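You operate a simulated robot arm through the tools that you are given. There is no shell and no other tool. Be economical: measure what you need, move in short steps, check, and stop when the job is done.

You run a simulated two-armed robot. Do the job below in one go: nothing can be reset, and whatever is moved stays where it is left.

JOB
Press the pay-off keeper dowel flush with the drift, pass it to your other hand, then press the take-up one.
Fine: the blue machine is dead; drift back in the black tray; the pump stays.

Only the result counts: the job must be done as asked and must still hold three seconds after the hand-in. Knocking over, shifting, dropping, spilling or breaking anything else fails it.

ROBOT AND FRAMES
Two 7-joint arms with fingered hands on one trunk, on a base that drives. Base frame: it is fixed to the floor where the robot stands at the start and does not move with it; the origin is under the middle of the robot, x ahead of it, y to its left, z up. Lengths are in mm, angles in degrees, forces in N, time in s.
The left shoulder is at the start at [70, 142, 1029], the right one opposite. With the tool pointing down near the work surface each hand reaches from about 440 to 800 mm from the robot's upright axis, wherever it stands, measured 20 degrees to its own side. Places, roughly: black tray [500, -100, 800]; pay-off keeper dowel [500, 200, 700]; take-up keeper dowel [500, -500, 700]. Payload 3.6 kg a hand.
The TCP of each hand is the grasp point between the finger pads, 25 mm short of the fingertips. In the tool frame z runs along the fingers and y along their closing line. The gripper opens to 88 mm. The gripper's body begins 29 mm behind the TCP. The gripper is a hand of 5 fingers: y runs from the thumb to the fingers, the wrist lies at [-13, -97, -162] in the tool frame, and closing takes about 1.5 s.
Orientation is told as [roll, pitch, yaw] about the base's x, y, z axes, in that order, counted from this pose: with the fingers straight down and the wrist toward the robot, the tool's x, y and z point along [0, 1, 0], [1, 0, 0] and [0, 0, -1] of the base frame.

CONTROLS
- The arms move only by the tool send_rows. It takes "left_targets", "right_targets" or both (then of equal length, played together; a hand with none holds still); each is a list of rows, each an object of numbers (a shift or turn left out is 0, a gripper value left out holds the last): "x", "y", "z": the shift along the tool's x, y, z in mm; "rx", "ry", "rz": the turn, a rotation vector about the tool's x, y, z in degrees; "claw": the gripper command, from -1 (shut) to 1 (fully open), values between in proportion. In form: [{"x": .., "y": .., "z": .., "rx": .., "ry": .., "rz": .., "claw": ..}, ...]. A call has 1 to 20 rows; each row shifts and turns the commanded pose from where the row before left it, along the tool's axes as they then stand. A row lasts 0.2 s, in which the tool goes at most 50 mm and 8.6 degrees; a call with a longer step from one row to the next is refused whole, and so is a gripper value outside its range. Where a pose cannot be reached the arm comes as near as it can. A force on the tool above 40 N (or 10 N above the force at the start of the call, whichever is more), or a blocked arm, ends the call early, and 0.2 s more pass. Each finger travels about 72 mm/s and halts on what it meets, pressing with about 23 N; the grip force reading is that of the motor and also rises with nothing between the fingers. The clock runs only during rows and for 0.2 s after the last one: add rows that do not move to give the fingers time. It gives the time, the measured TCP pose, the force on the tool (base axes), the opening and the grip force at its end, in the units of the frame above (readings bear some noise), with the torque about the TCP (base axes, N m) and any sound that the robot's microphone picked up, and new pictures: "pictures" is both (left out), scene, wrist or none (wrist: the cameras of the hands that moved).
- Cameras (640 x 400 px; columns grow to the right, rows downward): "scene" is now at [133, -38.8, 1262.6]; the picture's right is [-0.30, -0.95, 0.00], its down [-0.58, 0.18, -0.80] and it looks along [0.76, -0.24, -0.61] (base axes); focal length 248 px, centre (320, 200). "left" rides on the left gripper at [-59, -79, -105] in its tool frame; the picture's right is [-0.73, -0.32, 0.61], its down [0.62, -0.68, 0.38] and it looks along [0.29, 0.66, 0.70] (tool axes); focal length 234 px, centre (320, 200). "right" rides on the right gripper at [59, -79, -105] in its tool frame; the picture's right is [-0.73, 0.32, -0.61], its down [-0.62, -0.68, 0.38] and it looks along [-0.29, 0.66, 0.70] (tool axes); focal length 234 px, centre (320, 200). There is no depth. A picture from a camera that has moved, and an enlarged one, comes with that camera's place and axes in the base frame and with its lens. The place of the scene camera against the robot may be out by one fixed shift of up to 18 mm in any direction.
- move_column(by): slides the trunk up (or, below 0, down) by that many mm; the arms and the scene camera ride with it, the base frame stays. It gives what a move gives, with no picture.
- drive_base(legs): drives the robot by 1 to 6 legs, each [ahead, left, turn to the left] in mm, mm and degrees, along the robot's own axes; the way and the turn of a leg run together, so that a leg with both is an arc; at most 1500 mm and 180 degrees a leg. The arms and the cameras ride along, it lands a little off, and it stops where it bumps. It gives what a move gives, and a new picture of the scene camera.
- preshape(shape, hand): the hand has 5 fingers and takes this shape, open, in about a second: jaw (thumb against the fingers, like two jaws); tri (thumb and two fingers); tip (a fingertip pinch); poke (one finger out to press); point (the index stretched); flat (the hand flat); cup (the hand cupped); fist (a fist). The gripper value then closes the fingers along that shape, each until it touches; the sizes above hold for jaw. It gives what a move gives, with no picture.
- aim_head(pan, tilt): turns the head with the scene camera to pan (to the left, within 86 degrees either way) and tilt (down, from -29 to 69), counted from straight ahead of the robot. It gives what a move gives, and a new picture of the scene camera.
- inspect(camera, box): a new picture of the part [left, top, right, bottom] of that camera's present view, enlarged. The clock stands still meanwhile.
- job_done(): hands the job in; it is judged then, once.

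Work in short steps. Places have to be worked out from the pictures, the camera data and where the tool is seen: move nearer, look again, correct. Check each grasp and each placing, and mend what went wrong. You have 120 turns and 260 pictures in all, those below and enlarged ones among them. Open the grippers and draw the arms clear of the work before you hand the job in, unless the task says otherwise; then end with one line.

The tools are called after "Call:" as name(argument=value, ...) on one line, values as JSON. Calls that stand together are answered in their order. send_rows: Moves the arms, as the interface text tells. Its arguments: {"type":"object","properties":{"left_targets":{"type":"array","items":{"type":"object","properties":{"x":{"type":"number"},"y":{"type":"number"},"z":{"type":"number"},"rx":{"type":"number"},"ry":{"type":"number"},"rz":{"type":"number"},"claw":{"type":"number"}}}},"right_targets":{"type":"array","items":{"type":"object","properties":{"x":{"type":"number"},"y":{"type":"number"},"z":{"type":"number"},"rx":{"type":"number"},"ry":{"type":"number"},"rz":{"type":"number"},"claw":{"type":"number"}}}},"pictures":{"type":"string","enum":["both","scene","wrist","none"]}},"required":[]} The other tools are called the same way: move_column (by) slides the trunk up or down; preshape (shape, hand) gives the hand a shape; drive_base (legs) drives the base; aim_head (pan, tilt) turns the head that bears the scene camera; inspect (camera, box) takes an enlarged picture of a part of a camera's view; job_done () hands the job in.

At the start:

```text
time_s: 0.0
left_tcp_pos: [561.4, 68.1, 1043.7]
left_ee_rot: [0.1, 0.0, 0.1]
left_contact_force: [0.3, -0.5, 0.8]
left_wrist_torque: [0.02, -0.01, -0.01]
left_width: 87.6
left_grip_force: 0.1
left_shape: jaw
right_tcp_pos: [428.7, -369.1, 987.6]
right_ee_rot: [0.0, 0.0, 0.0]
right_contact_force: [0.0, -0.5, 0.3]
right_wrist_torque: [-0.03, 0.0, 0.01]
right_width: 87.6
right_grip_force: 0.2
right_shape: jaw
trunk travel left (down, up): [-565.0, 375.0]
robot x, y, heading: [-1.3, -3.9, 0.1]
head pan, tilt: [-17.3, 37.3]
```

scene: 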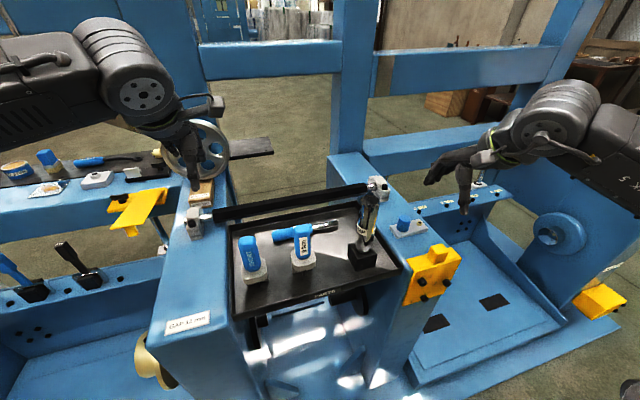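
right: 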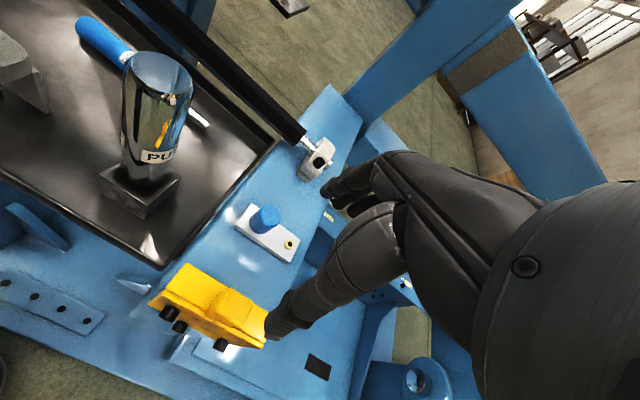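
left: 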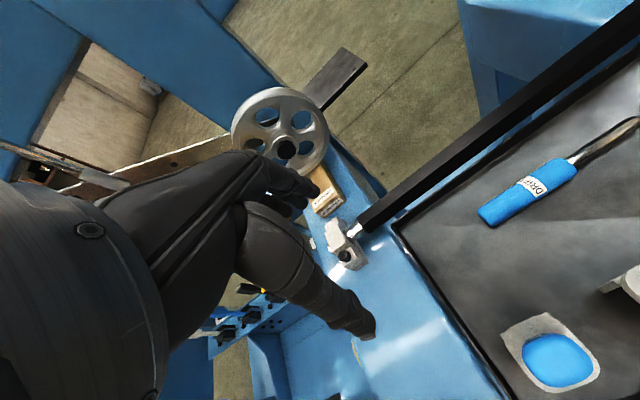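

I start by looking closely at the tray, the yellow brackets and both sides for the dowels.

Call:
inspect(camera="scene", box=[180, 160, 480, 350])

Call:
inspect(camera="scene", box=[0, 140, 240, 300])

Call:
inspect(camera="scene", box=[380, 170, 640, 340])

```text
2.11 times, centred on (330, 255) of scene
camera zoom: at [133.0, -38.8, 1262.6], right [-0.3, -0.95, 0.0], down [-0.58, 0.18, -0.8], along [0.76, -0.24, -0.61], focal length 523 px, centre (299, 84)
```

zoom: 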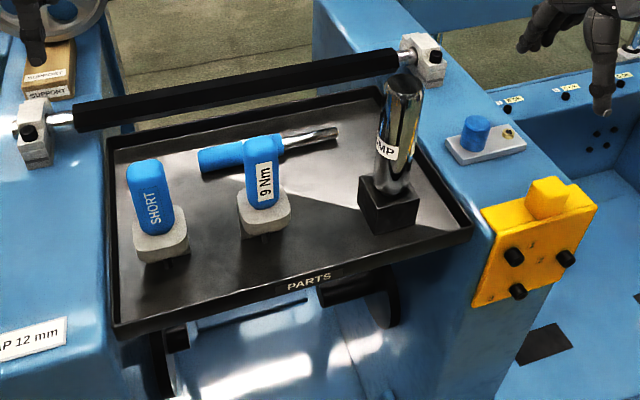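

```text
2.50 times, centred on (120, 220) of scene
camera zoom: at [133.0, -38.8, 1262.6], right [-0.3, -0.95, 0.0], down [-0.58, 0.18, -0.8], along [0.76, -0.24, -0.61], focal length 621 px, centre (820, 150)
```

zoom: 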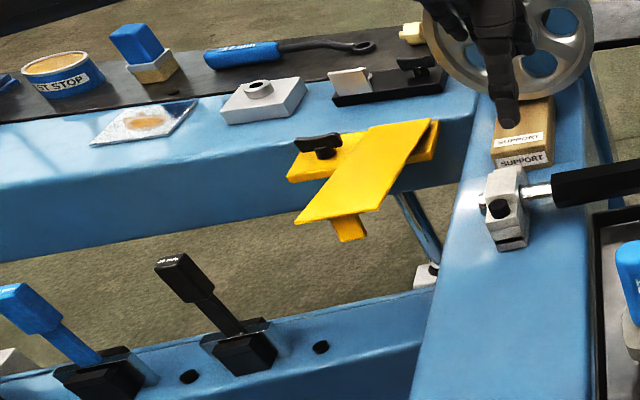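

```text
2.35 times, centred on (510, 255) of scene
camera zoom: at [133.0, -38.8, 1262.6], right [-0.3, -0.95, 0.0], down [-0.58, 0.18, -0.8], along [0.76, -0.24, -0.61], focal length 584 px, centre (-127, 71)
```

zoom: 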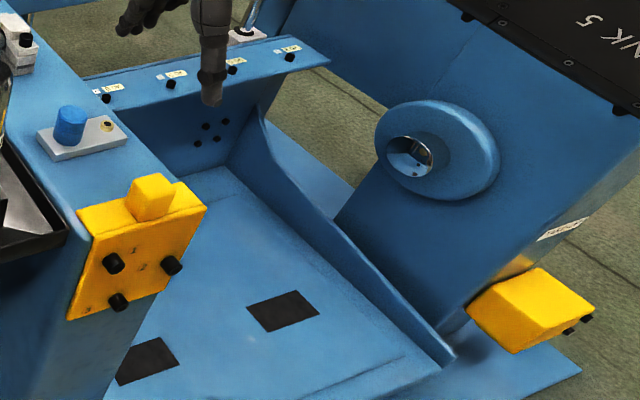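

The drift lies at the back of the tray; the dowels aren't clearly seen. I turn the head to look at the places told for each.

Call:
aim_head(pan=30, tilt=55)

Call:
aim_head(pan=-45, tilt=50)

```text
time_s: 1.1
left_tcp_pos: [562.2, 67.8, 1043.7]
left_ee_rot: [0.1, 0.0, 0.0]
left_contact_force: [-0.1, -0.1, 0.2]
left_wrist_torque: [-0.05, 0.04, 0.02]
left_width: 87.5
left_grip_force: 0.0
left_shape: jaw
right_tcp_pos: [429.4, -369.5, 988.6]
right_ee_rot: [0.0, 0.1, 0.0]
right_contact_force: [-0.4, 1.0, 0.1]
right_wrist_torque: [-0.02, 0.02, 0.01]
right_width: 87.6
right_grip_force: 0.0
right_shape: jaw
trunk travel left (down, up): [-565.0, 375.0]
robot x, y, heading: [-0.9, 1.6, -0.0]
head pan, tilt: [30.0, 55.0]
camera scene: at [112.7, 23.0, 1237.9], right [0.5, -0.87, 0.0], down [-0.71, -0.41, -0.57], along [0.5, 0.29, -0.82], focal length 248 px, centre (320, 200)
```

scene: 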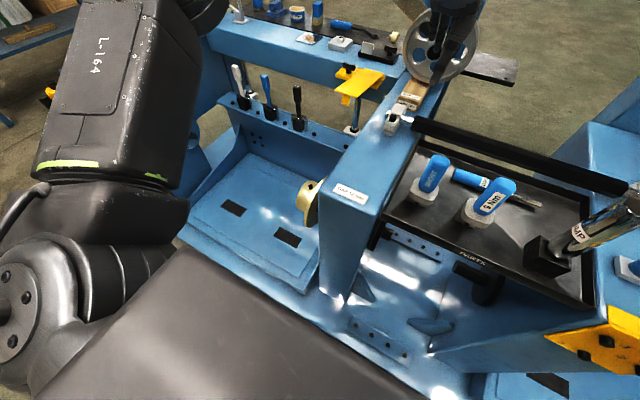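

```text
time_s: 2.6
left_tcp_pos: [562.1, 68.2, 1043.9]
left_ee_rot: [0.0, 0.0, 0.0]
left_contact_force: [-0.8, -0.1, -0.7]
left_wrist_torque: [0.02, -0.02, 0.04]
left_width: 87.6
left_grip_force: 0.1
left_shape: jaw
right_tcp_pos: [430.0, -369.0, 988.0]
right_ee_rot: [0.1, -0.1, -0.1]
right_contact_force: [-0.4, 0.2, 0.1]
right_wrist_torque: [0.0, 0.02, 0.03]
right_width: 87.6
right_grip_force: 0.0
right_shape: jaw
trunk travel left (down, up): [-565.0, 375.0]
robot x, y, heading: [-1.4, 1.2, 0.0]
head pan, tilt: [-45.0, 50.0]
camera scene: at [104.7, -67.4, 1244.4], right [-0.71, -0.71, 0.0], down [-0.54, 0.54, -0.64], along [0.45, -0.45, -0.77], focal length 248 px, centre (320, 200)
```

scene: 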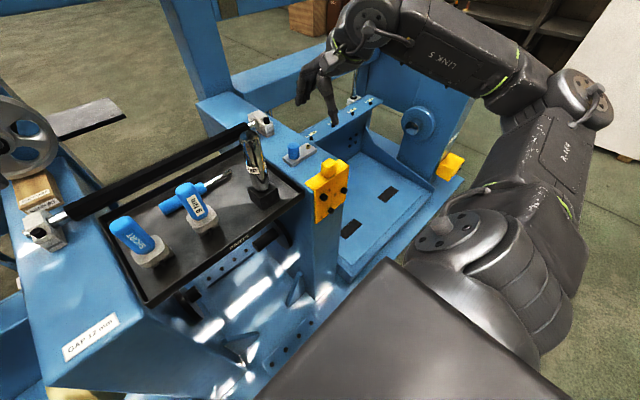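

I go back to the left view and zoom on the brass spindle and the column, as the pay-off dowel should be near it.

Call:
inspect(camera="scene", box=[220, 100, 400, 220])

Call:
aim_head(pan=25, tilt=45)

Call:
inspect(camera="scene", box=[180, 60, 420, 220])

```text
3.33 times, centred on (310, 160) of scene
camera zoom: at [104.7, -67.4, 1244.4], right [-0.71, -0.71, 0.0], down [-0.54, 0.54, -0.64], along [0.45, -0.45, -0.77], focal length 828 px, centre (353, 333)
```

zoom: 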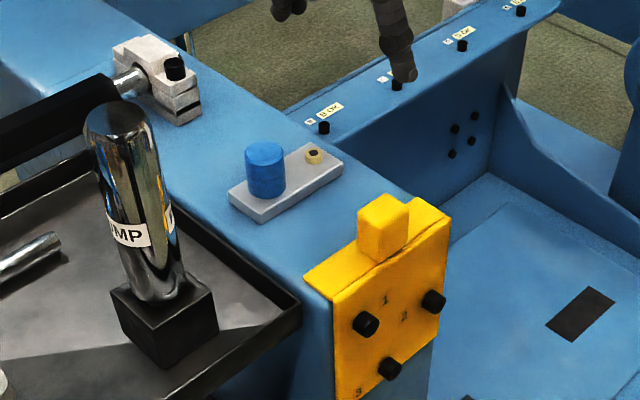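

```text
time_s: 4.0
left_tcp_pos: [562.2, 68.1, 1043.6]
left_ee_rot: [0.0, 0.0, -0.1]
left_contact_force: [-0.6, -0.1, 1.1]
left_wrist_torque: [0.0, -0.01, 0.02]
left_width: 87.5
left_grip_force: 0.0
left_shape: jaw
right_tcp_pos: [428.8, -369.0, 987.8]
right_ee_rot: [0.0, 0.1, 0.0]
right_contact_force: [-0.5, -0.6, 0.5]
right_wrist_torque: [0.02, -0.01, 0.01]
right_width: 87.9
right_grip_force: 0.1
right_shape: jaw
trunk travel left (down, up): [-565.0, 375.0]
robot x, y, heading: [2.8, -4.2, -0.0]
head pan, tilt: [25.0, 45.0]
camera scene: at [123.9, 21.3, 1251.3], right [0.42, -0.91, 0.0], down [-0.64, -0.3, -0.71], along [0.64, 0.3, -0.71], focal length 248 px, centre (320, 200)
```

scene: 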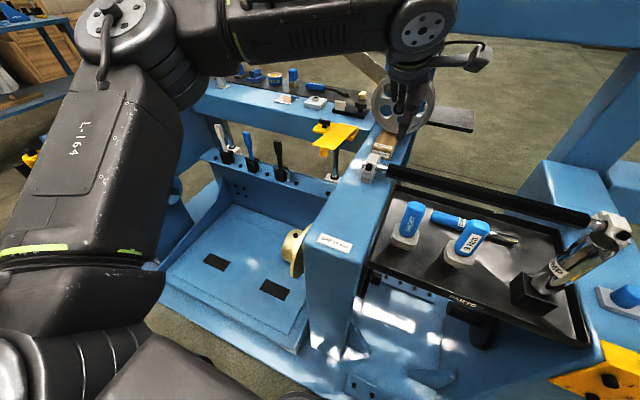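

```text
2.50 times, centred on (300, 140) of scene
camera zoom: at [123.9, 21.3, 1251.3], right [0.42, -0.91, 0.0], down [-0.64, -0.3, -0.71], along [0.64, 0.3, -0.71], focal length 621 px, centre (370, 350)
```

zoom: 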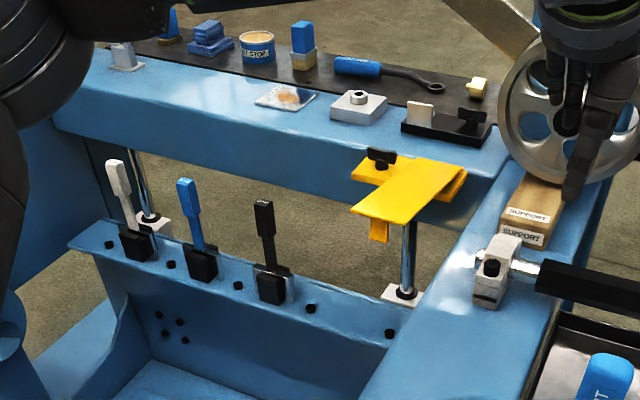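

The pay-off dowel must be on the left column's outer side, out of head view. I move the left hand back, out to the left, and turn its camera to look at that face.

Call:
send_rows(left_targets=[{"y": -45}, {"y": -45}, {"x": 45}, {"x": 45}, {"x": 45}, {"x": 45}, {"x": 45}, {"x": 45, "rz": 8}, {"rz": 8}, {"rz": 8}, {"rz": 8}, {"rz": 8}, {"rz": 8}, {"rz": 8}, {"rz": 8}, {"rz": 8}, {"rz": 8}, {"z": 45}, {"z": 45}, {}], pictures="both")

```text
time_s: 8.2
left_tcp_pos: [469.4, 337.8, 952.7]
left_ee_rot: [0.0, 0.0, -80.1]
left_contact_force: [-0.4, -1.1, 0.7]
left_wrist_torque: [-0.03, -0.02, 0.01]
left_width: 87.6
left_grip_force: 0.1
left_shape: jaw
right_tcp_pos: [429.9, -369.5, 987.8]
right_ee_rot: [0.0, 0.0, 0.0]
right_contact_force: [-0.2, 0.0, 0.7]
right_wrist_torque: [0.02, -0.01, 0.0]
right_width: 87.9
right_grip_force: 0.0
right_shape: jaw
trunk travel left (down, up): [-565.0, 375.0]
robot x, y, heading: [1.2, -1.3, 0.4]
head pan, tilt: [25.0, 45.0]
camera scene: at [123.6, 21.1, 1251.4], right [0.42, -0.91, 0.0], down [-0.64, -0.3, -0.71], along [0.64, 0.3, -0.71], focal length 248 px, centre (320, 200)
camera left: at [399.2, 406.1, 1059.3], right [-0.77, 0.19, -0.61], down [0.5, 0.78, -0.38], along [0.4, -0.6, -0.7], focal length 234 px, centre (320, 200)
```

scene: 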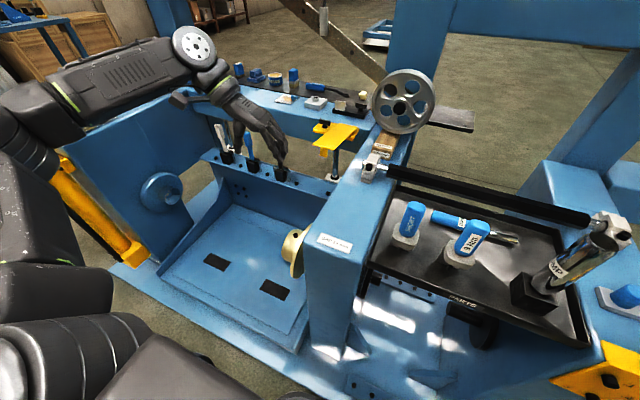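
left: 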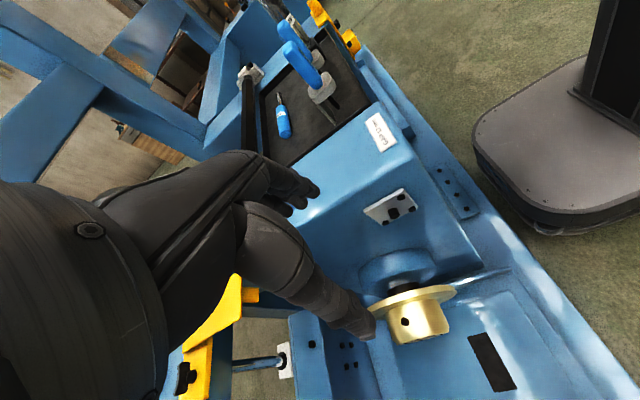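

I see a small plate with a pin on the outer face above the brass spindle; zooming in.

Call:
inspect(camera="left", box=[340, 150, 480, 240])

Call:
inspect(camera="left", box=[340, 230, 500, 360])

Call:
inspect(camera="left", box=[230, 20, 390, 170])

```text
4.44 times, centred on (410, 195) of left
camera zoom: at [399.2, 406.1, 1059.3], right [-0.77, 0.19, -0.61], down [0.5, 0.78, -0.38], along [0.4, -0.6, -0.7], focal length 1041 px, centre (-80, 222)
```

zoom: 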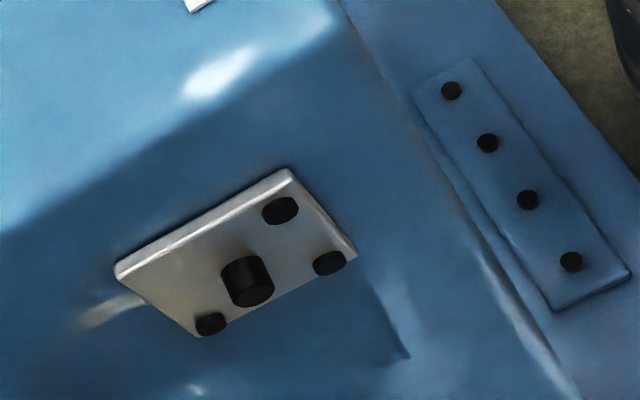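

```text
3.08 times, centred on (420, 295) of left
camera zoom: at [399.2, 406.1, 1059.3], right [-0.77, 0.19, -0.61], down [0.5, 0.78, -0.38], along [0.4, -0.6, -0.7], focal length 720 px, centre (12, -92)
```

zoom: 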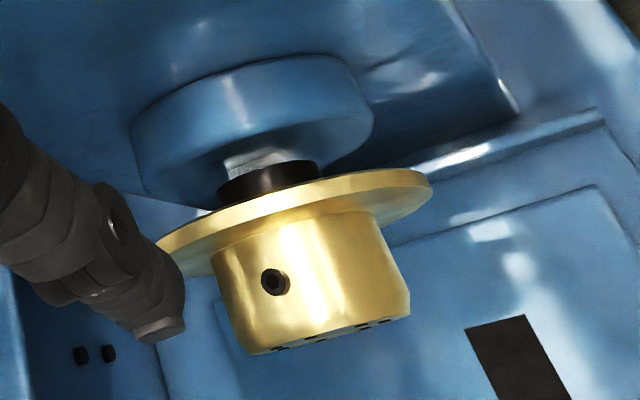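

```text
2.67 times, centred on (310, 95) of left
camera zoom: at [399.2, 406.1, 1059.3], right [-0.77, 0.19, -0.61], down [0.5, 0.78, -0.38], along [0.4, -0.6, -0.7], focal length 624 px, centre (347, 480)
```

zoom: 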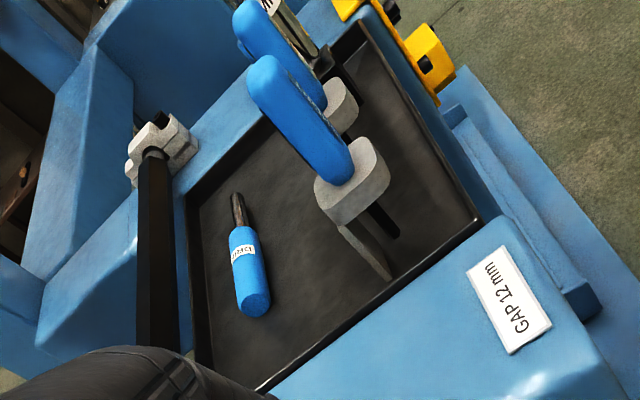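

The pay-off dowel is the proud black pin in the centre of that plate, at about (476, 200, 705), pressed toward −y. The drift lies along y at about x 604, handle left and tip right, so the left hand can take it at yaw 0. I move the left hand above the tray to look.

Call:
send_rows(left_targets=[{"z": -45, "rz": -8}, {"z": -45, "rz": -8}, {"rz": -8}, {"rz": -8}, {"rz": -8}, {"rz": -8}, {"rz": -8}, {"rz": -8}, {"rz": -8}, {"rz": -8}, {"x": -48}, {"x": -48}, {"x": -48}, {"x": -48}, {"x": -48}, {"x": -48}, {"x": -48}, {"x": -48}, {"x": -48}, {}], pictures="none")

Call:
aim_head(pan=-5, tilt=45)

Call:
inspect(camera="left", box=[0, 0, 640, 400])

```text
time_s: 12.4
left_tcp_pos: [472.4, -94.3, 1043.1]
left_ee_rot: [-0.2, 0.0, 0.0]
left_contact_force: [-0.1, 0.5, 1.2]
left_wrist_torque: [-0.01, 0.03, -0.03]
left_width: 88.1
left_grip_force: 0.1
left_shape: jaw
right_tcp_pos: [429.2, -368.6, 989.8]
right_ee_rot: [-0.1, 0.1, 0.0]
right_contact_force: [-0.3, 0.0, 0.5]
right_wrist_torque: [-0.02, 0.0, -0.01]
right_width: 87.8
right_grip_force: 0.1
right_shape: jaw
trunk travel left (down, up): [-565.0, 375.0]
robot x, y, heading: [-1.3, 3.8, -0.0]
head pan, tilt: [25.0, 45.0]
```

```text
time_s: 13.4
left_tcp_pos: [472.9, -95.1, 1043.5]
left_ee_rot: [0.0, -0.1, 0.0]
left_contact_force: [-0.1, -0.2, -0.1]
left_wrist_torque: [-0.02, -0.02, 0.01]
left_width: 87.9
left_grip_force: 0.0
left_shape: jaw
right_tcp_pos: [430.1, -369.5, 988.5]
right_ee_rot: [0.0, 0.0, 0.0]
right_contact_force: [0.5, -0.9, 0.2]
right_wrist_torque: [0.02, -0.03, -0.02]
right_width: 87.7
right_grip_force: 0.1
right_shape: jaw
trunk travel left (down, up): [-565.0, 375.0]
robot x, y, heading: [1.1, 2.2, -0.2]
head pan, tilt: [-5.0, 45.0]
camera scene: at [131.2, -19.9, 1251.3], right [-0.09, -1.0, 0.0], down [-0.7, 0.06, -0.71], along [0.7, -0.06, -0.71], focal length 248 px, centre (320, 200)
```

scene: 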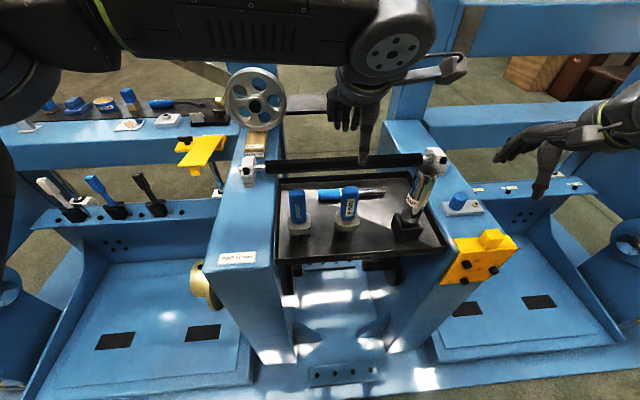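

```text
1.00 times, centred on (320, 200) of left (not enlarged: the box is as wide or as high as the picture)
camera zoom: at [393.7, -153.9, 1149.1], right [-0.32, -0.73, -0.61], down [-0.68, 0.62, -0.38], along [0.66, 0.29, -0.7], focal length 234 px, centre (320, 200)
```

zoom: 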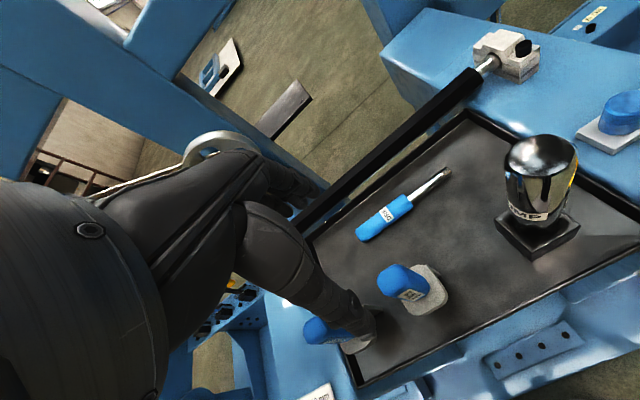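

I need heights of the upright tools and the bar to plan a clear approach, so I take another left-hand view from further left for stereo.

Call:
send_rows(left_targets=[{"x": 45, "y": -25}, {"x": 45, "y": -25}, {"x": 45}, {"x": 45}, {}], pictures="wrist")

Call:
inspect(camera="left", box=[340, 120, 640, 400])

Call:
inspect(camera="scene", box=[230, 140, 470, 290])

```text
refused: row 1 steps farther than a row can; nothing moved
```

```text
1.43 times, centred on (490, 260) of left
camera zoom: at [393.7, -153.9, 1149.1], right [-0.32, -0.73, -0.61], down [-0.68, 0.62, -0.38], along [0.66, 0.29, -0.7], focal length 334 px, centre (77, 114)
```

zoom: 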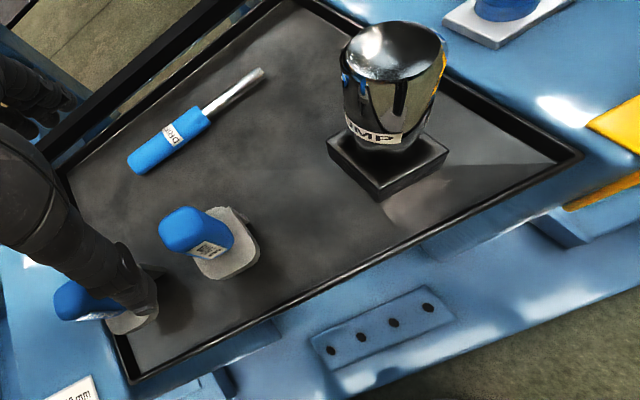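

```text
2.67 times, centred on (350, 215) of scene
camera zoom: at [131.2, -19.9, 1251.3], right [-0.09, -1.0, 0.0], down [-0.7, 0.06, -0.71], along [0.7, -0.06, -0.71], focal length 662 px, centre (240, 160)
```

zoom: 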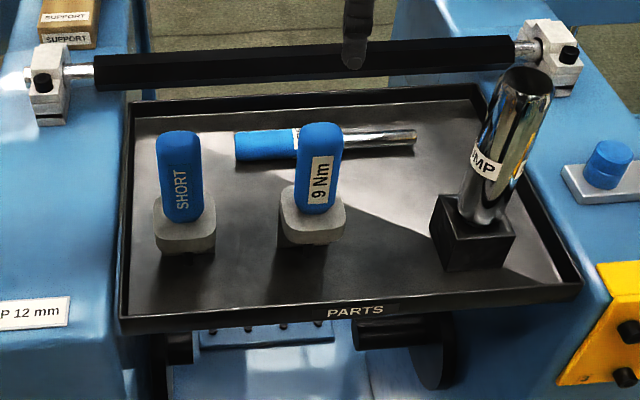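

The step was too long; I resend it with smaller ones.

Call:
send_rows(left_targets=[{"x": 40, "y": -20}, {"x": 40, "y": -20}, {"x": 45}, {"x": 45}, {"x": 45}, {}], pictures="none")

Call:
inspect(camera="left", box=[340, 120, 640, 400])

Call:
inspect(camera="scene", box=[230, 140, 470, 290])

```text
time_s: 14.8
left_tcp_pos: [431.4, 120.6, 1042.6]
left_ee_rot: [0.2, 0.0, 0.0]
left_contact_force: [0.1, 0.1, -0.3]
left_wrist_torque: [0.01, 0.0, -0.02]
left_width: 88.0
left_grip_force: 0.0
left_shape: jaw
right_tcp_pos: [430.3, -371.5, 987.2]
right_ee_rot: [0.1, 0.0, 0.0]
right_contact_force: [0.0, 0.3, -0.3]
right_wrist_torque: [-0.01, 0.01, 0.02]
right_width: 87.6
right_grip_force: 0.1
right_shape: jaw
trunk travel left (down, up): [-565.0, 375.0]
robot x, y, heading: [-1.6, 1.1, -0.3]
head pan, tilt: [-5.0, 45.0]
```

```text
1.43 times, centred on (490, 260) of left
camera zoom: at [353.0, 62.3, 1148.2], right [-0.32, -0.72, -0.61], down [-0.68, 0.62, -0.38], along [0.66, 0.29, -0.7], focal length 334 px, centre (77, 114)
```

zoom: 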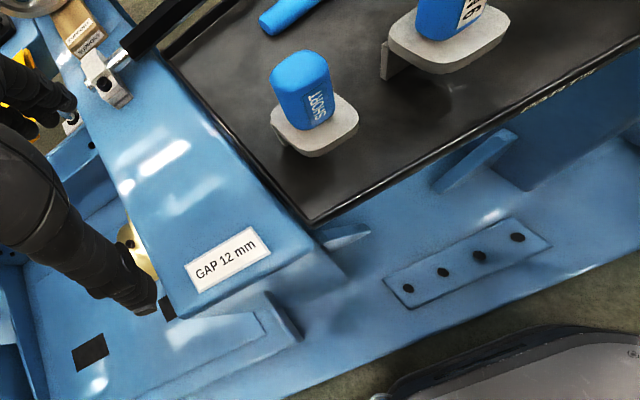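

```text
2.67 times, centred on (350, 215) of scene
camera zoom: at [131.5, -21.3, 1251.2], right [-0.09, -1.0, 0.0], down [-0.7, 0.06, -0.71], along [0.7, -0.06, -0.71], focal length 662 px, centre (240, 160)
```

zoom: 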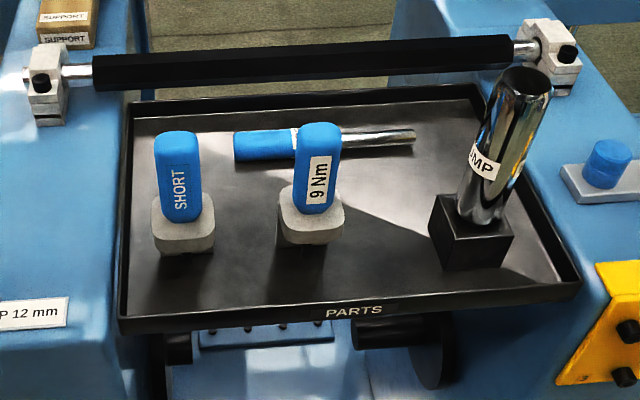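

The upright tools stand at x≈465 with tops near z 928; the bar is at x≈655, z≈847. I need the hand's real profile, so I zoom on the hands.

Call:
aim_head(pan=-30, tilt=30)

Call:
inspect(camera="scene", box=[280, 100, 480, 260])

```text
time_s: 15.7
left_tcp_pos: [431.8, 122.0, 1043.1]
left_ee_rot: [0.0, 0.0, 0.1]
left_contact_force: [0.3, -0.4, 0.1]
left_wrist_torque: [0.0, 0.04, 0.02]
left_width: 87.6
left_grip_force: 0.0
left_shape: jaw
right_tcp_pos: [429.3, -368.8, 989.0]
right_ee_rot: [0.0, 0.0, 0.0]
right_contact_force: [-0.7, 0.0, 0.0]
right_wrist_torque: [0.0, 0.0, 0.01]
right_width: 87.5
right_grip_force: 0.1
right_shape: jaw
trunk travel left (down, up): [-565.0, 375.0]
robot x, y, heading: [-1.1, -0.7, -0.2]
head pan, tilt: [-30.0, 30.0]
camera scene: at [128.5, -58.1, 1273.9], right [-0.5, -0.87, 0.0], down [-0.43, 0.25, -0.87], along [0.75, -0.43, -0.5], focal length 248 px, centre (320, 200)
```

scene: 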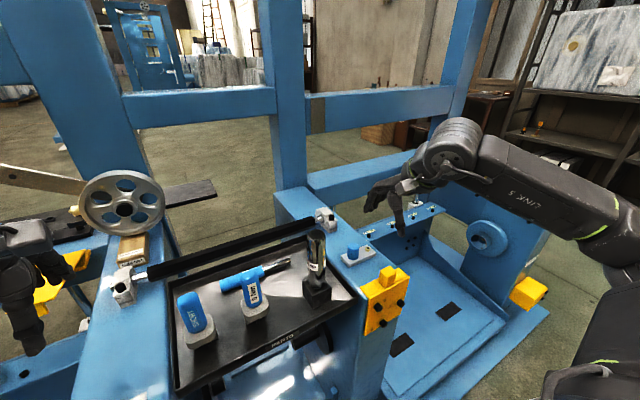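

```text
2.50 times, centred on (380, 180) of scene
camera zoom: at [128.5, -58.1, 1273.9], right [-0.5, -0.87, 0.0], down [-0.43, 0.25, -0.87], along [0.75, -0.43, -0.5], focal length 621 px, centre (170, 250)
```

zoom: 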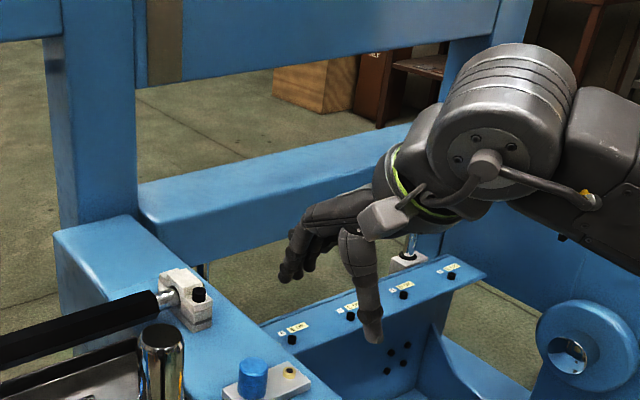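

The hand's profile is slim (knuckles only ~30 mm ahead of the TCP), so a part-open, nearly straight-down grasp with yaw about −25 should clear the bar and the upright tools if the forearm slopes up. I raise the trunk for that.

Call:
move_column(by=200)

Call:
send_rows(left_targets=[{"x": -45, "claw": 0.45}, {"x": -45}, {"x": -45}, {"x": -45}, {"x": -30, "rz": 8}, {"rz": 8}, {"rz": 8}, {"z": 48}, {"z": 48}, {"z": 48}, {"z": 48}, {}], pictures="none")

Call:
aim_head(pan=-5, tilt=50)

Call:
inspect(camera="left", box=[0, 0, 640, 400])

```text
time_s: 17.8
left_tcp_pos: [431.7, 122.5, 1243.4]
left_ee_rot: [-0.1, 0.0, 0.0]
left_contact_force: [0.5, -0.7, -0.3]
left_wrist_torque: [0.01, -0.02, 0.02]
left_width: 88.2
left_grip_force: 0.0
left_shape: jaw
right_tcp_pos: [429.5, -369.4, 1188.2]
right_ee_rot: [0.0, 0.0, 0.0]
right_contact_force: [0.0, 0.1, 0.5]
right_wrist_torque: [0.04, -0.02, 0.02]
right_width: 87.7
right_grip_force: 0.1
right_shape: jaw
trunk travel left (down, up): [-765.0, 175.0]
robot x, y, heading: [-1.7, -0.9, -0.1]
head pan, tilt: [-30.0, 30.0]
```

```text
time_s: 20.4
left_tcp_pos: [429.9, -88.1, 1049.8]
left_ee_rot: [0.0, 0.1, -24.1]
left_contact_force: [-0.2, 0.5, -0.4]
left_wrist_torque: [-0.02, 0.0, 0.0]
left_width: 64.3
left_grip_force: 0.0
left_shape: jaw
right_tcp_pos: [429.3, -369.1, 1187.7]
right_ee_rot: [-0.1, 0.1, 0.0]
right_contact_force: [0.2, 0.4, -0.2]
right_wrist_torque: [-0.03, 0.01, -0.01]
right_width: 87.6
right_grip_force: 0.0
right_shape: jaw
trunk travel left (down, up): [-765.0, 175.0]
robot x, y, heading: [-0.1, 0.2, -0.3]
head pan, tilt: [-30.0, 30.0]
```

```text
time_s: 21.3
left_tcp_pos: [430.7, -86.1, 1048.9]
left_ee_rot: [0.1, 0.0, -24.0]
left_contact_force: [-0.4, -0.1, 0.2]
left_wrist_torque: [-0.01, 0.0, 0.01]
left_width: 64.0
left_grip_force: 0.1
left_shape: jaw
right_tcp_pos: [429.0, -370.9, 1188.4]
right_ee_rot: [0.0, 0.0, 0.0]
right_contact_force: [-0.3, 1.0, 1.4]
right_wrist_torque: [-0.03, 0.03, -0.03]
right_width: 87.8
right_grip_force: 0.0
right_shape: jaw
trunk travel left (down, up): [-765.0, 175.0]
robot x, y, heading: [0.6, 0.6, -0.1]
head pan, tilt: [-5.0, 50.0]
camera scene: at [127.1, -19.9, 1444.4], right [-0.09, -1.0, 0.0], down [-0.76, 0.07, -0.64], along [0.64, -0.06, -0.77], focal length 248 px, centre (320, 200)
```

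scene: 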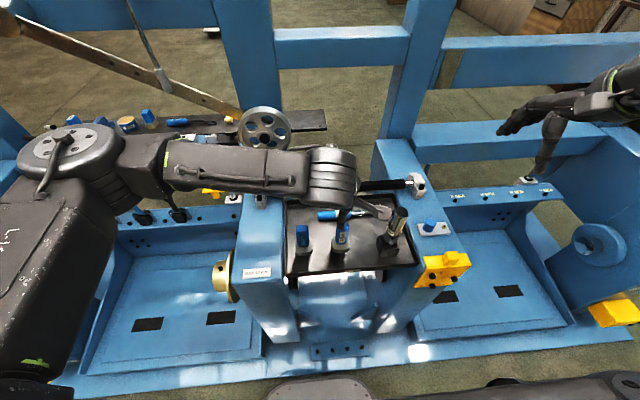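

```text
1.00 times, centred on (320, 200) of left (not enlarged: the box is as wide or as high as the picture)
camera zoom: at [335.1, -109.8, 1154.8], right [-0.59, -0.53, -0.61], down [-0.37, 0.85, -0.38], along [0.72, 0.0, -0.7], focal length 234 px, centre (320, 200)
```

zoom: 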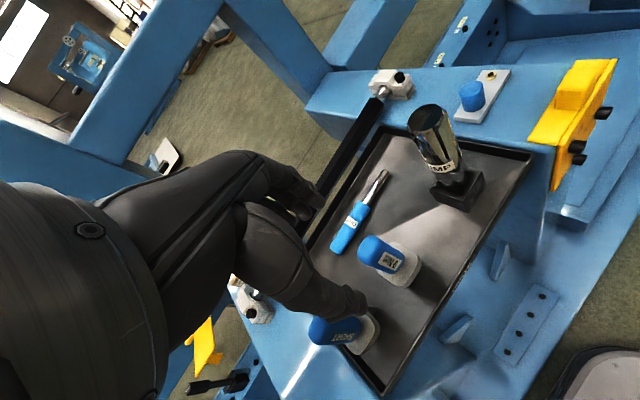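

The forearm runs out to the left; to keep it sloping up over SHORT I raise the trunk by another 100 mm, then bring the hand over the drift at a safe height to check.

Call:
move_column(by=100)

Call:
send_rows(left_targets=[{"x": -18, "y": 41}, {"x": -18, "y": 41}, {"x": -18, "y": 41}, {"x": -17, "y": 37}, {"z": 45}, {"z": 45}, {"z": 45}, {"z": 35}, {}], pictures="both")

Call:
inspect(camera="scene", box=[200, 140, 440, 290])

```text
time_s: 22.7
left_tcp_pos: [430.1, -87.3, 1150.1]
left_ee_rot: [0.0, -0.1, -23.9]
left_contact_force: [0.2, -0.6, -0.5]
left_wrist_torque: [-0.01, 0.01, 0.02]
left_width: 63.9
left_grip_force: 0.1
left_shape: jaw
right_tcp_pos: [428.7, -370.2, 1288.4]
right_ee_rot: [0.0, 0.0, 0.0]
right_contact_force: [-0.3, -0.1, -0.6]
right_wrist_torque: [-0.01, 0.01, -0.03]
right_width: 87.6
right_grip_force: 0.1
right_shape: jaw
trunk travel left (down, up): [-865.0, 75.0]
robot x, y, heading: [-0.3, -0.1, 0.1]
head pan, tilt: [-5.0, 50.0]
```

```text
time_s: 24.7
left_tcp_pos: [558.9, -202.4, 976.8]
left_ee_rot: [1.1, -0.1, -22.9]
left_contact_force: [-0.6, -0.2, -0.3]
left_wrist_torque: [-0.02, 0.0, 0.0]
left_width: 64.0
left_grip_force: 0.1
left_shape: jaw
right_tcp_pos: [429.8, -368.9, 1288.4]
right_ee_rot: [0.0, 0.0, 0.0]
right_contact_force: [0.4, -1.4, 0.2]
right_wrist_torque: [0.03, 0.01, 0.04]
right_width: 87.5
right_grip_force: 0.1
right_shape: jaw
trunk travel left (down, up): [-865.0, 75.0]
robot x, y, heading: [-2.3, 0.1, 0.0]
head pan, tilt: [-5.0, 50.0]
camera scene: at [127.0, -19.1, 1544.4], right [-0.09, -1.0, 0.0], down [-0.76, 0.07, -0.64], along [0.64, -0.06, -0.77], focal length 248 px, centre (320, 200)
camera left: at [462.8, -227.4, 1080.7], right [-0.57, -0.53, -0.62], down [-0.38, 0.85, -0.37], along [0.72, 0.02, -0.69], focal length 234 px, centre (320, 200)
```

scene: 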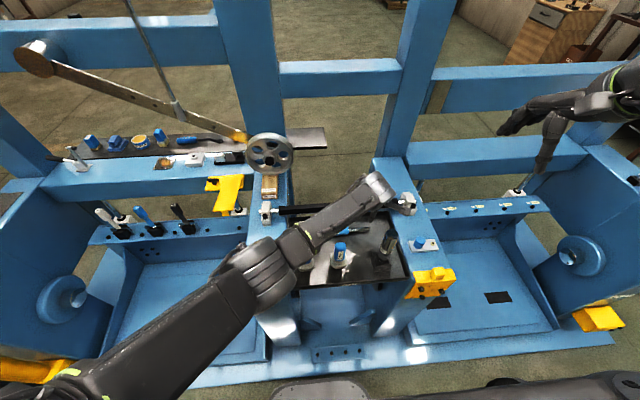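
left: 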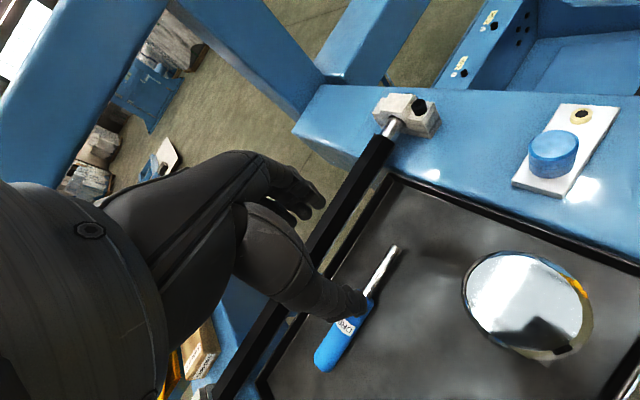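

```text
2.67 times, centred on (320, 215) of scene
camera zoom: at [127.0, -19.1, 1544.4], right [-0.09, -1.0, 0.0], down [-0.76, 0.07, -0.64], along [0.64, -0.06, -0.77], focal length 662 px, centre (320, 160)
```

zoom: 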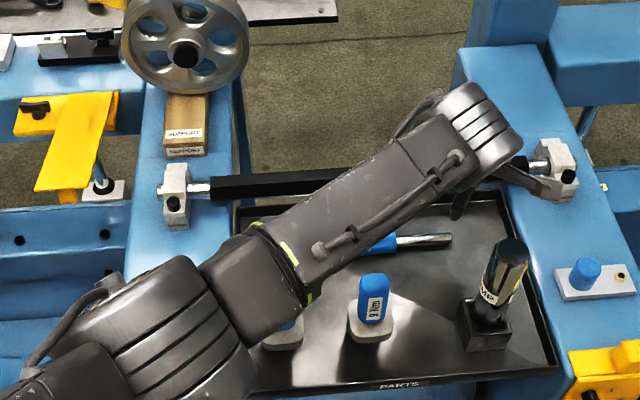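

I shifted the wrong way along tool x; I correct to x≈595, y≈−88 at this height.

Call:
send_rows(left_targets=[{"x": 40, "y": 0}, {"x": 40}, {"x": 38}, {"y": -14}, {}, {}], pictures="both")

Call:
inspect(camera="scene", box=[200, 140, 440, 290])

```text
time_s: 26.1
left_tcp_pos: [583.8, -105.4, 980.7]
left_ee_rot: [0.0, 0.0, -24.0]
left_contact_force: [0.1, 0.1, 0.8]
left_wrist_torque: [-0.02, -0.01, -0.02]
left_width: 64.1
left_grip_force: 0.0
left_shape: jaw
right_tcp_pos: [429.8, -370.5, 1288.0]
right_ee_rot: [0.0, 0.0, 0.0]
right_contact_force: [-0.2, 0.1, -0.2]
right_wrist_torque: [-0.02, 0.02, 0.0]
right_width: 87.8
right_grip_force: 0.1
right_shape: jaw
trunk travel left (down, up): [-865.0, 75.0]
robot x, y, heading: [0.9, -1.4, 0.1]
head pan, tilt: [-5.0, 50.0]
camera scene: at [127.3, -19.8, 1544.4], right [-0.09, -1.0, 0.0], down [-0.76, 0.07, -0.64], along [0.64, -0.06, -0.77], focal length 248 px, centre (320, 200)
camera left: at [488.3, -127.4, 1085.3], right [-0.59, -0.53, -0.61], down [-0.37, 0.85, -0.38], along [0.72, 0.0, -0.7], focal length 234 px, centre (320, 200)
```

scene: 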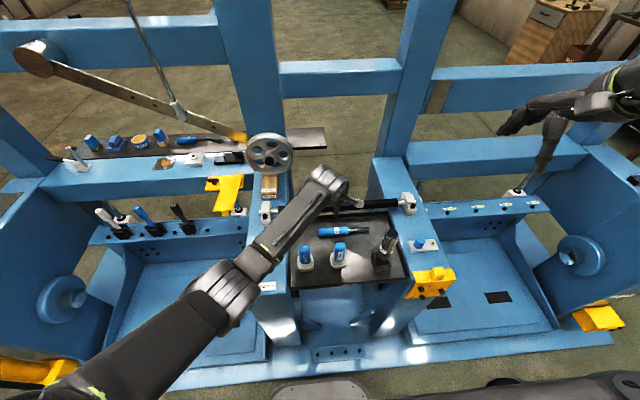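
left: 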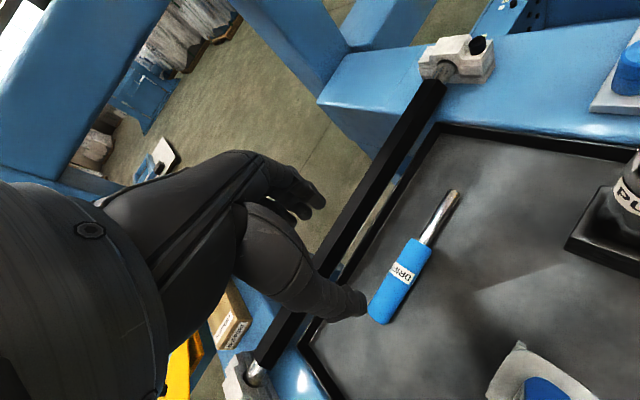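

```text
2.67 times, centred on (320, 215) of scene
camera zoom: at [127.3, -19.8, 1544.4], right [-0.09, -1.0, 0.0], down [-0.76, 0.07, -0.64], along [0.64, -0.06, -0.77], focal length 662 px, centre (320, 160)
```

zoom: 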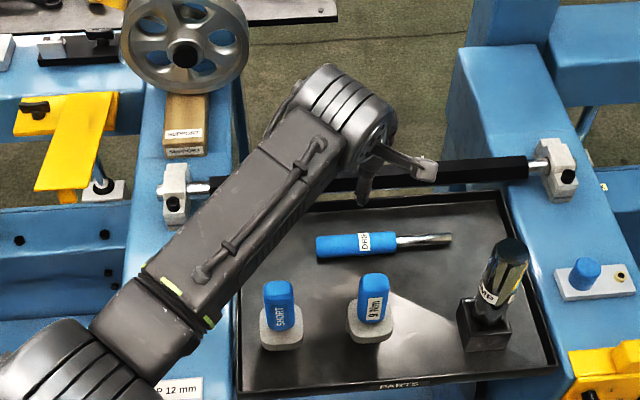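

Good: the forearm passes left and slopes up. The drift is at x≈604, handle y −50…−148. I centre over it and go down in part to check clearance to the bar.

Call:
send_rows(left_targets=[{"x": 17, "y": 6}, {"z": 45}, {"z": 45}, {"z": 20}, {}], pictures="both")

Call:
inspect(camera="scene", box=[240, 150, 400, 250])

```text
time_s: 27.3
left_tcp_pos: [595.8, -92.0, 867.9]
left_ee_rot: [0.0, -0.1, -24.1]
left_contact_force: [-0.5, -1.1, 0.9]
left_wrist_torque: [-0.02, -0.02, 0.0]
left_width: 64.1
left_grip_force: 0.1
left_shape: jaw
right_tcp_pos: [428.5, -369.5, 1288.0]
right_ee_rot: [-0.1, 0.0, -0.1]
right_contact_force: [0.2, -0.1, -0.2]
right_wrist_torque: [0.01, -0.02, -0.03]
right_width: 87.9
right_grip_force: 0.2
right_shape: jaw
trunk travel left (down, up): [-865.0, 75.0]
robot x, y, heading: [3.0, 0.2, 0.2]
head pan, tilt: [-5.0, 50.0]
camera scene: at [126.8, -19.6, 1544.4], right [-0.09, -1.0, 0.0], down [-0.76, 0.07, -0.64], along [0.64, -0.06, -0.77], focal length 248 px, centre (320, 200)
camera left: at [499.8, -113.6, 974.0], right [-0.59, -0.53, -0.61], down [-0.37, 0.85, -0.38], along [0.72, 0.0, -0.7], focal length 234 px, centre (320, 200)
```

scene: 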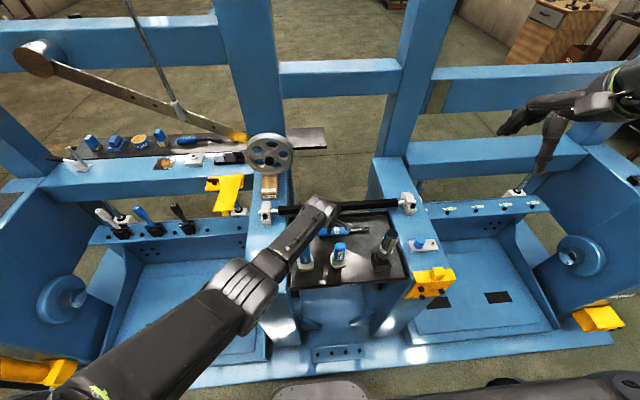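
left: 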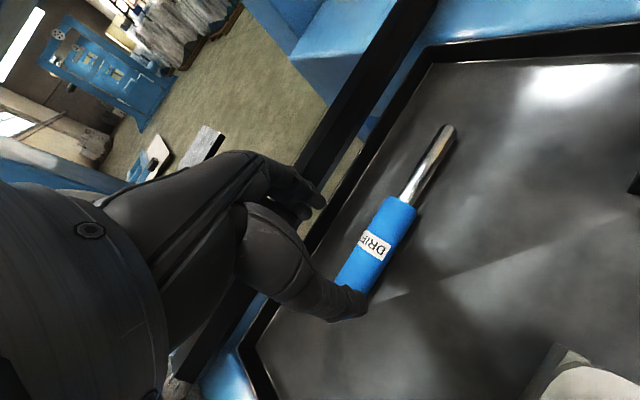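

```text
4.00 times, centred on (320, 200) of scene
camera zoom: at [126.8, -19.6, 1544.4], right [-0.09, -1.0, 0.0], down [-0.76, 0.07, -0.64], along [0.64, -0.06, -0.77], focal length 993 px, centre (320, 200)
```

zoom: 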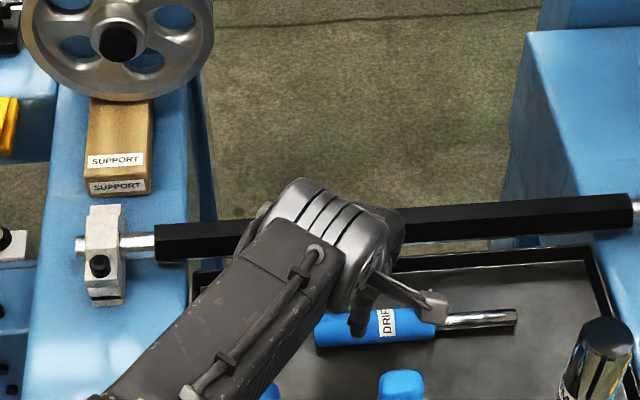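

The wrist camera and drum would come close to 9 Nm at yaw −24. I rotate back to yaw 0 and tilt the wrist forward 8°, which clears both the bar and the tools, then look again.

Call:
send_rows(left_targets=[{"rz": -8}, {"rz": -8}, {"rz": -8}, {"rx": 8}, {"y": -4}, {}], pictures="both")

Call:
inspect(camera="scene", box=[240, 150, 400, 250])

```text
time_s: 28.9
left_tcp_pos: [590.5, -34.2, 866.9]
left_ee_rot: [2.9, 6.8, 2.9]
left_contact_force: [-1.1, 0.4, 0.4]
left_wrist_torque: [0.03, -0.01, 0.02]
left_width: 63.9
left_grip_force: 0.0
left_shape: jaw
left hand out of reach, approached as far as the arm can: row 4
right_tcp_pos: [429.2, -369.4, 1287.8]
right_ee_rot: [0.0, 0.0, -0.1]
right_contact_force: [0.4, -0.7, -0.2]
right_wrist_torque: [-0.03, 0.02, -0.03]
right_width: 87.7
right_grip_force: 0.1
right_shape: jaw
trunk travel left (down, up): [-865.0, 75.0]
robot x, y, heading: [-0.2, -0.5, -0.0]
head pan, tilt: [-5.0, 50.0]
stopped in row 6 (left hand): the arm was blocked; the commanded pose is now the measured one
camera scene: at [126.7, -19.8, 1544.4], right [-0.09, -1.0, 0.0], down [-0.76, 0.07, -0.64], along [0.64, -0.06, -0.77], focal length 248 px, centre (320, 200)
camera left: at [527.2, -101.9, 977.0], right [-0.36, -0.71, -0.6], down [-0.75, 0.61, -0.27], along [0.56, 0.35, -0.75], focal length 234 px, centre (320, 200)
```

scene: 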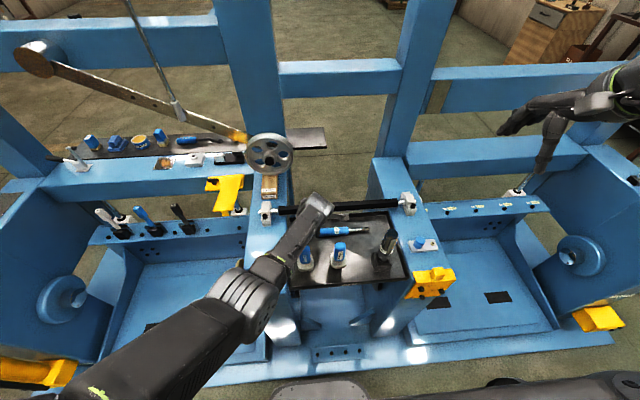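
left: 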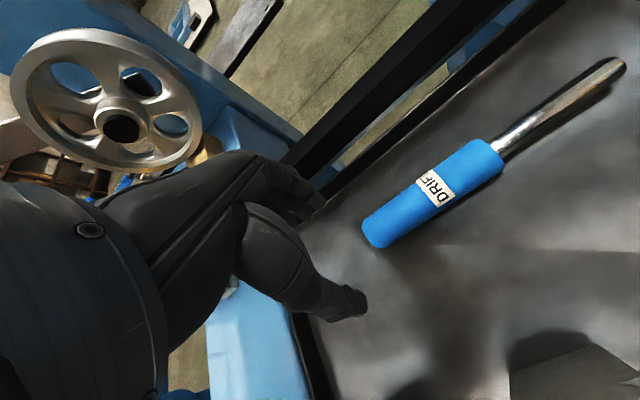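

```text
4.00 times, centred on (320, 200) of scene
camera zoom: at [126.7, -19.8, 1544.4], right [-0.09, -1.0, 0.0], down [-0.76, 0.07, -0.64], along [0.64, -0.06, -0.77], focal length 993 px, centre (320, 200)
```

zoom: 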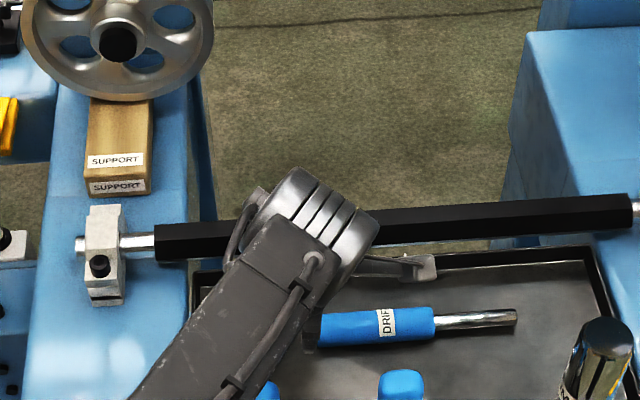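

The arm hit its reach limit there. I lift the hand, drive the base 180 mm to the right so the left shoulder is in line, and lower the trunk a little.

Call:
send_rows(left_targets=[{"z": -45}, {"z": -45, "y": -10}, {"z": -45, "y": -15}, {"z": -40, "y": -20}, {}], pictures="none")

Call:
drive_base(legs=[[0, -180, 0]])

Call:
move_column(by=-50)

```text
time_s: 30.3
left_tcp_pos: [607.7, 13.0, 986.5]
left_ee_rot: [7.6, 6.4, 6.7]
left_contact_force: [0.4, 0.0, -0.4]
left_wrist_torque: [0.02, -0.02, 0.01]
left_width: 64.1
left_grip_force: 0.1
left_shape: jaw
left hand out of reach, approached as far as the arm can: row 3, 4
right_tcp_pos: [429.2, -369.7, 1288.6]
right_ee_rot: [-0.2, 0.1, 0.0]
right_contact_force: [0.5, -0.5, 0.2]
right_wrist_torque: [-0.02, 0.0, 0.0]
right_width: 87.6
right_grip_force: 0.1
right_shape: jaw
trunk travel left (down, up): [-865.0, 75.0]
robot x, y, heading: [-1.2, 0.3, -0.3]
head pan, tilt: [-5.0, 50.0]
stopped in row 5 (left hand): the arm was blocked; the commanded pose is now the measured one
```

```text
time_s: 31.8
left_tcp_pos: [607.5, -163.5, 985.2]
left_ee_rot: [7.5, 6.5, 6.7]
left_contact_force: [0.3, -0.2, 0.7]
left_wrist_torque: [0.02, 0.03, -0.01]
left_width: 63.8
left_grip_force: 0.0
left_shape: jaw
right_tcp_pos: [430.7, -544.6, 1289.6]
right_ee_rot: [-0.1, -0.1, 0.0]
right_contact_force: [-0.8, -0.2, 0.1]
right_wrist_torque: [0.0, 0.02, 0.03]
right_width: 87.5
right_grip_force: 0.1
right_shape: jaw
trunk travel left (down, up): [-865.0, 75.0]
robot x, y, heading: [1.8, -179.8, 0.0]
head pan, tilt: [-5.0, 50.0]
camera scene: at [126.9, -193.8, 1544.4], right [-0.09, -1.0, 0.0], down [-0.76, 0.06, -0.64], along [0.64, -0.06, -0.77], focal length 248 px, centre (320, 200)
```

scene: 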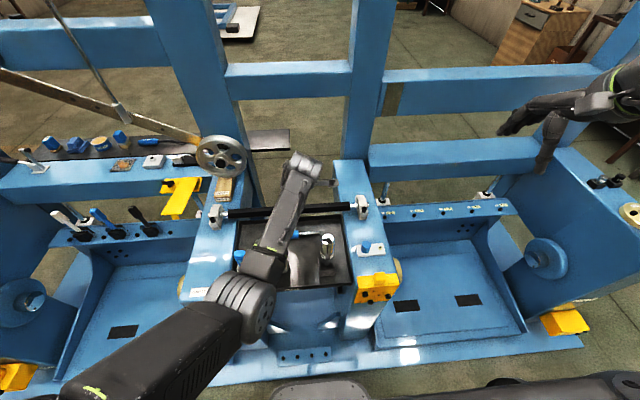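

```text
time_s: 32.7
left_tcp_pos: [607.3, -164.2, 935.7]
left_ee_rot: [7.7, 6.3, 6.7]
left_contact_force: [-0.3, 0.2, 0.1]
left_wrist_torque: [-0.02, 0.02, 0.01]
left_width: 63.9
left_grip_force: 0.0
left_shape: jaw
right_tcp_pos: [429.6, -547.5, 1238.4]
right_ee_rot: [-0.1, -0.1, 0.0]
right_contact_force: [0.8, 0.7, 0.4]
right_wrist_torque: [-0.01, -0.01, 0.01]
right_width: 87.7
right_grip_force: 0.1
right_shape: jaw
trunk travel left (down, up): [-815.0, 125.0]
robot x, y, heading: [3.3, -177.2, -0.2]
head pan, tilt: [-5.0, 50.0]
```

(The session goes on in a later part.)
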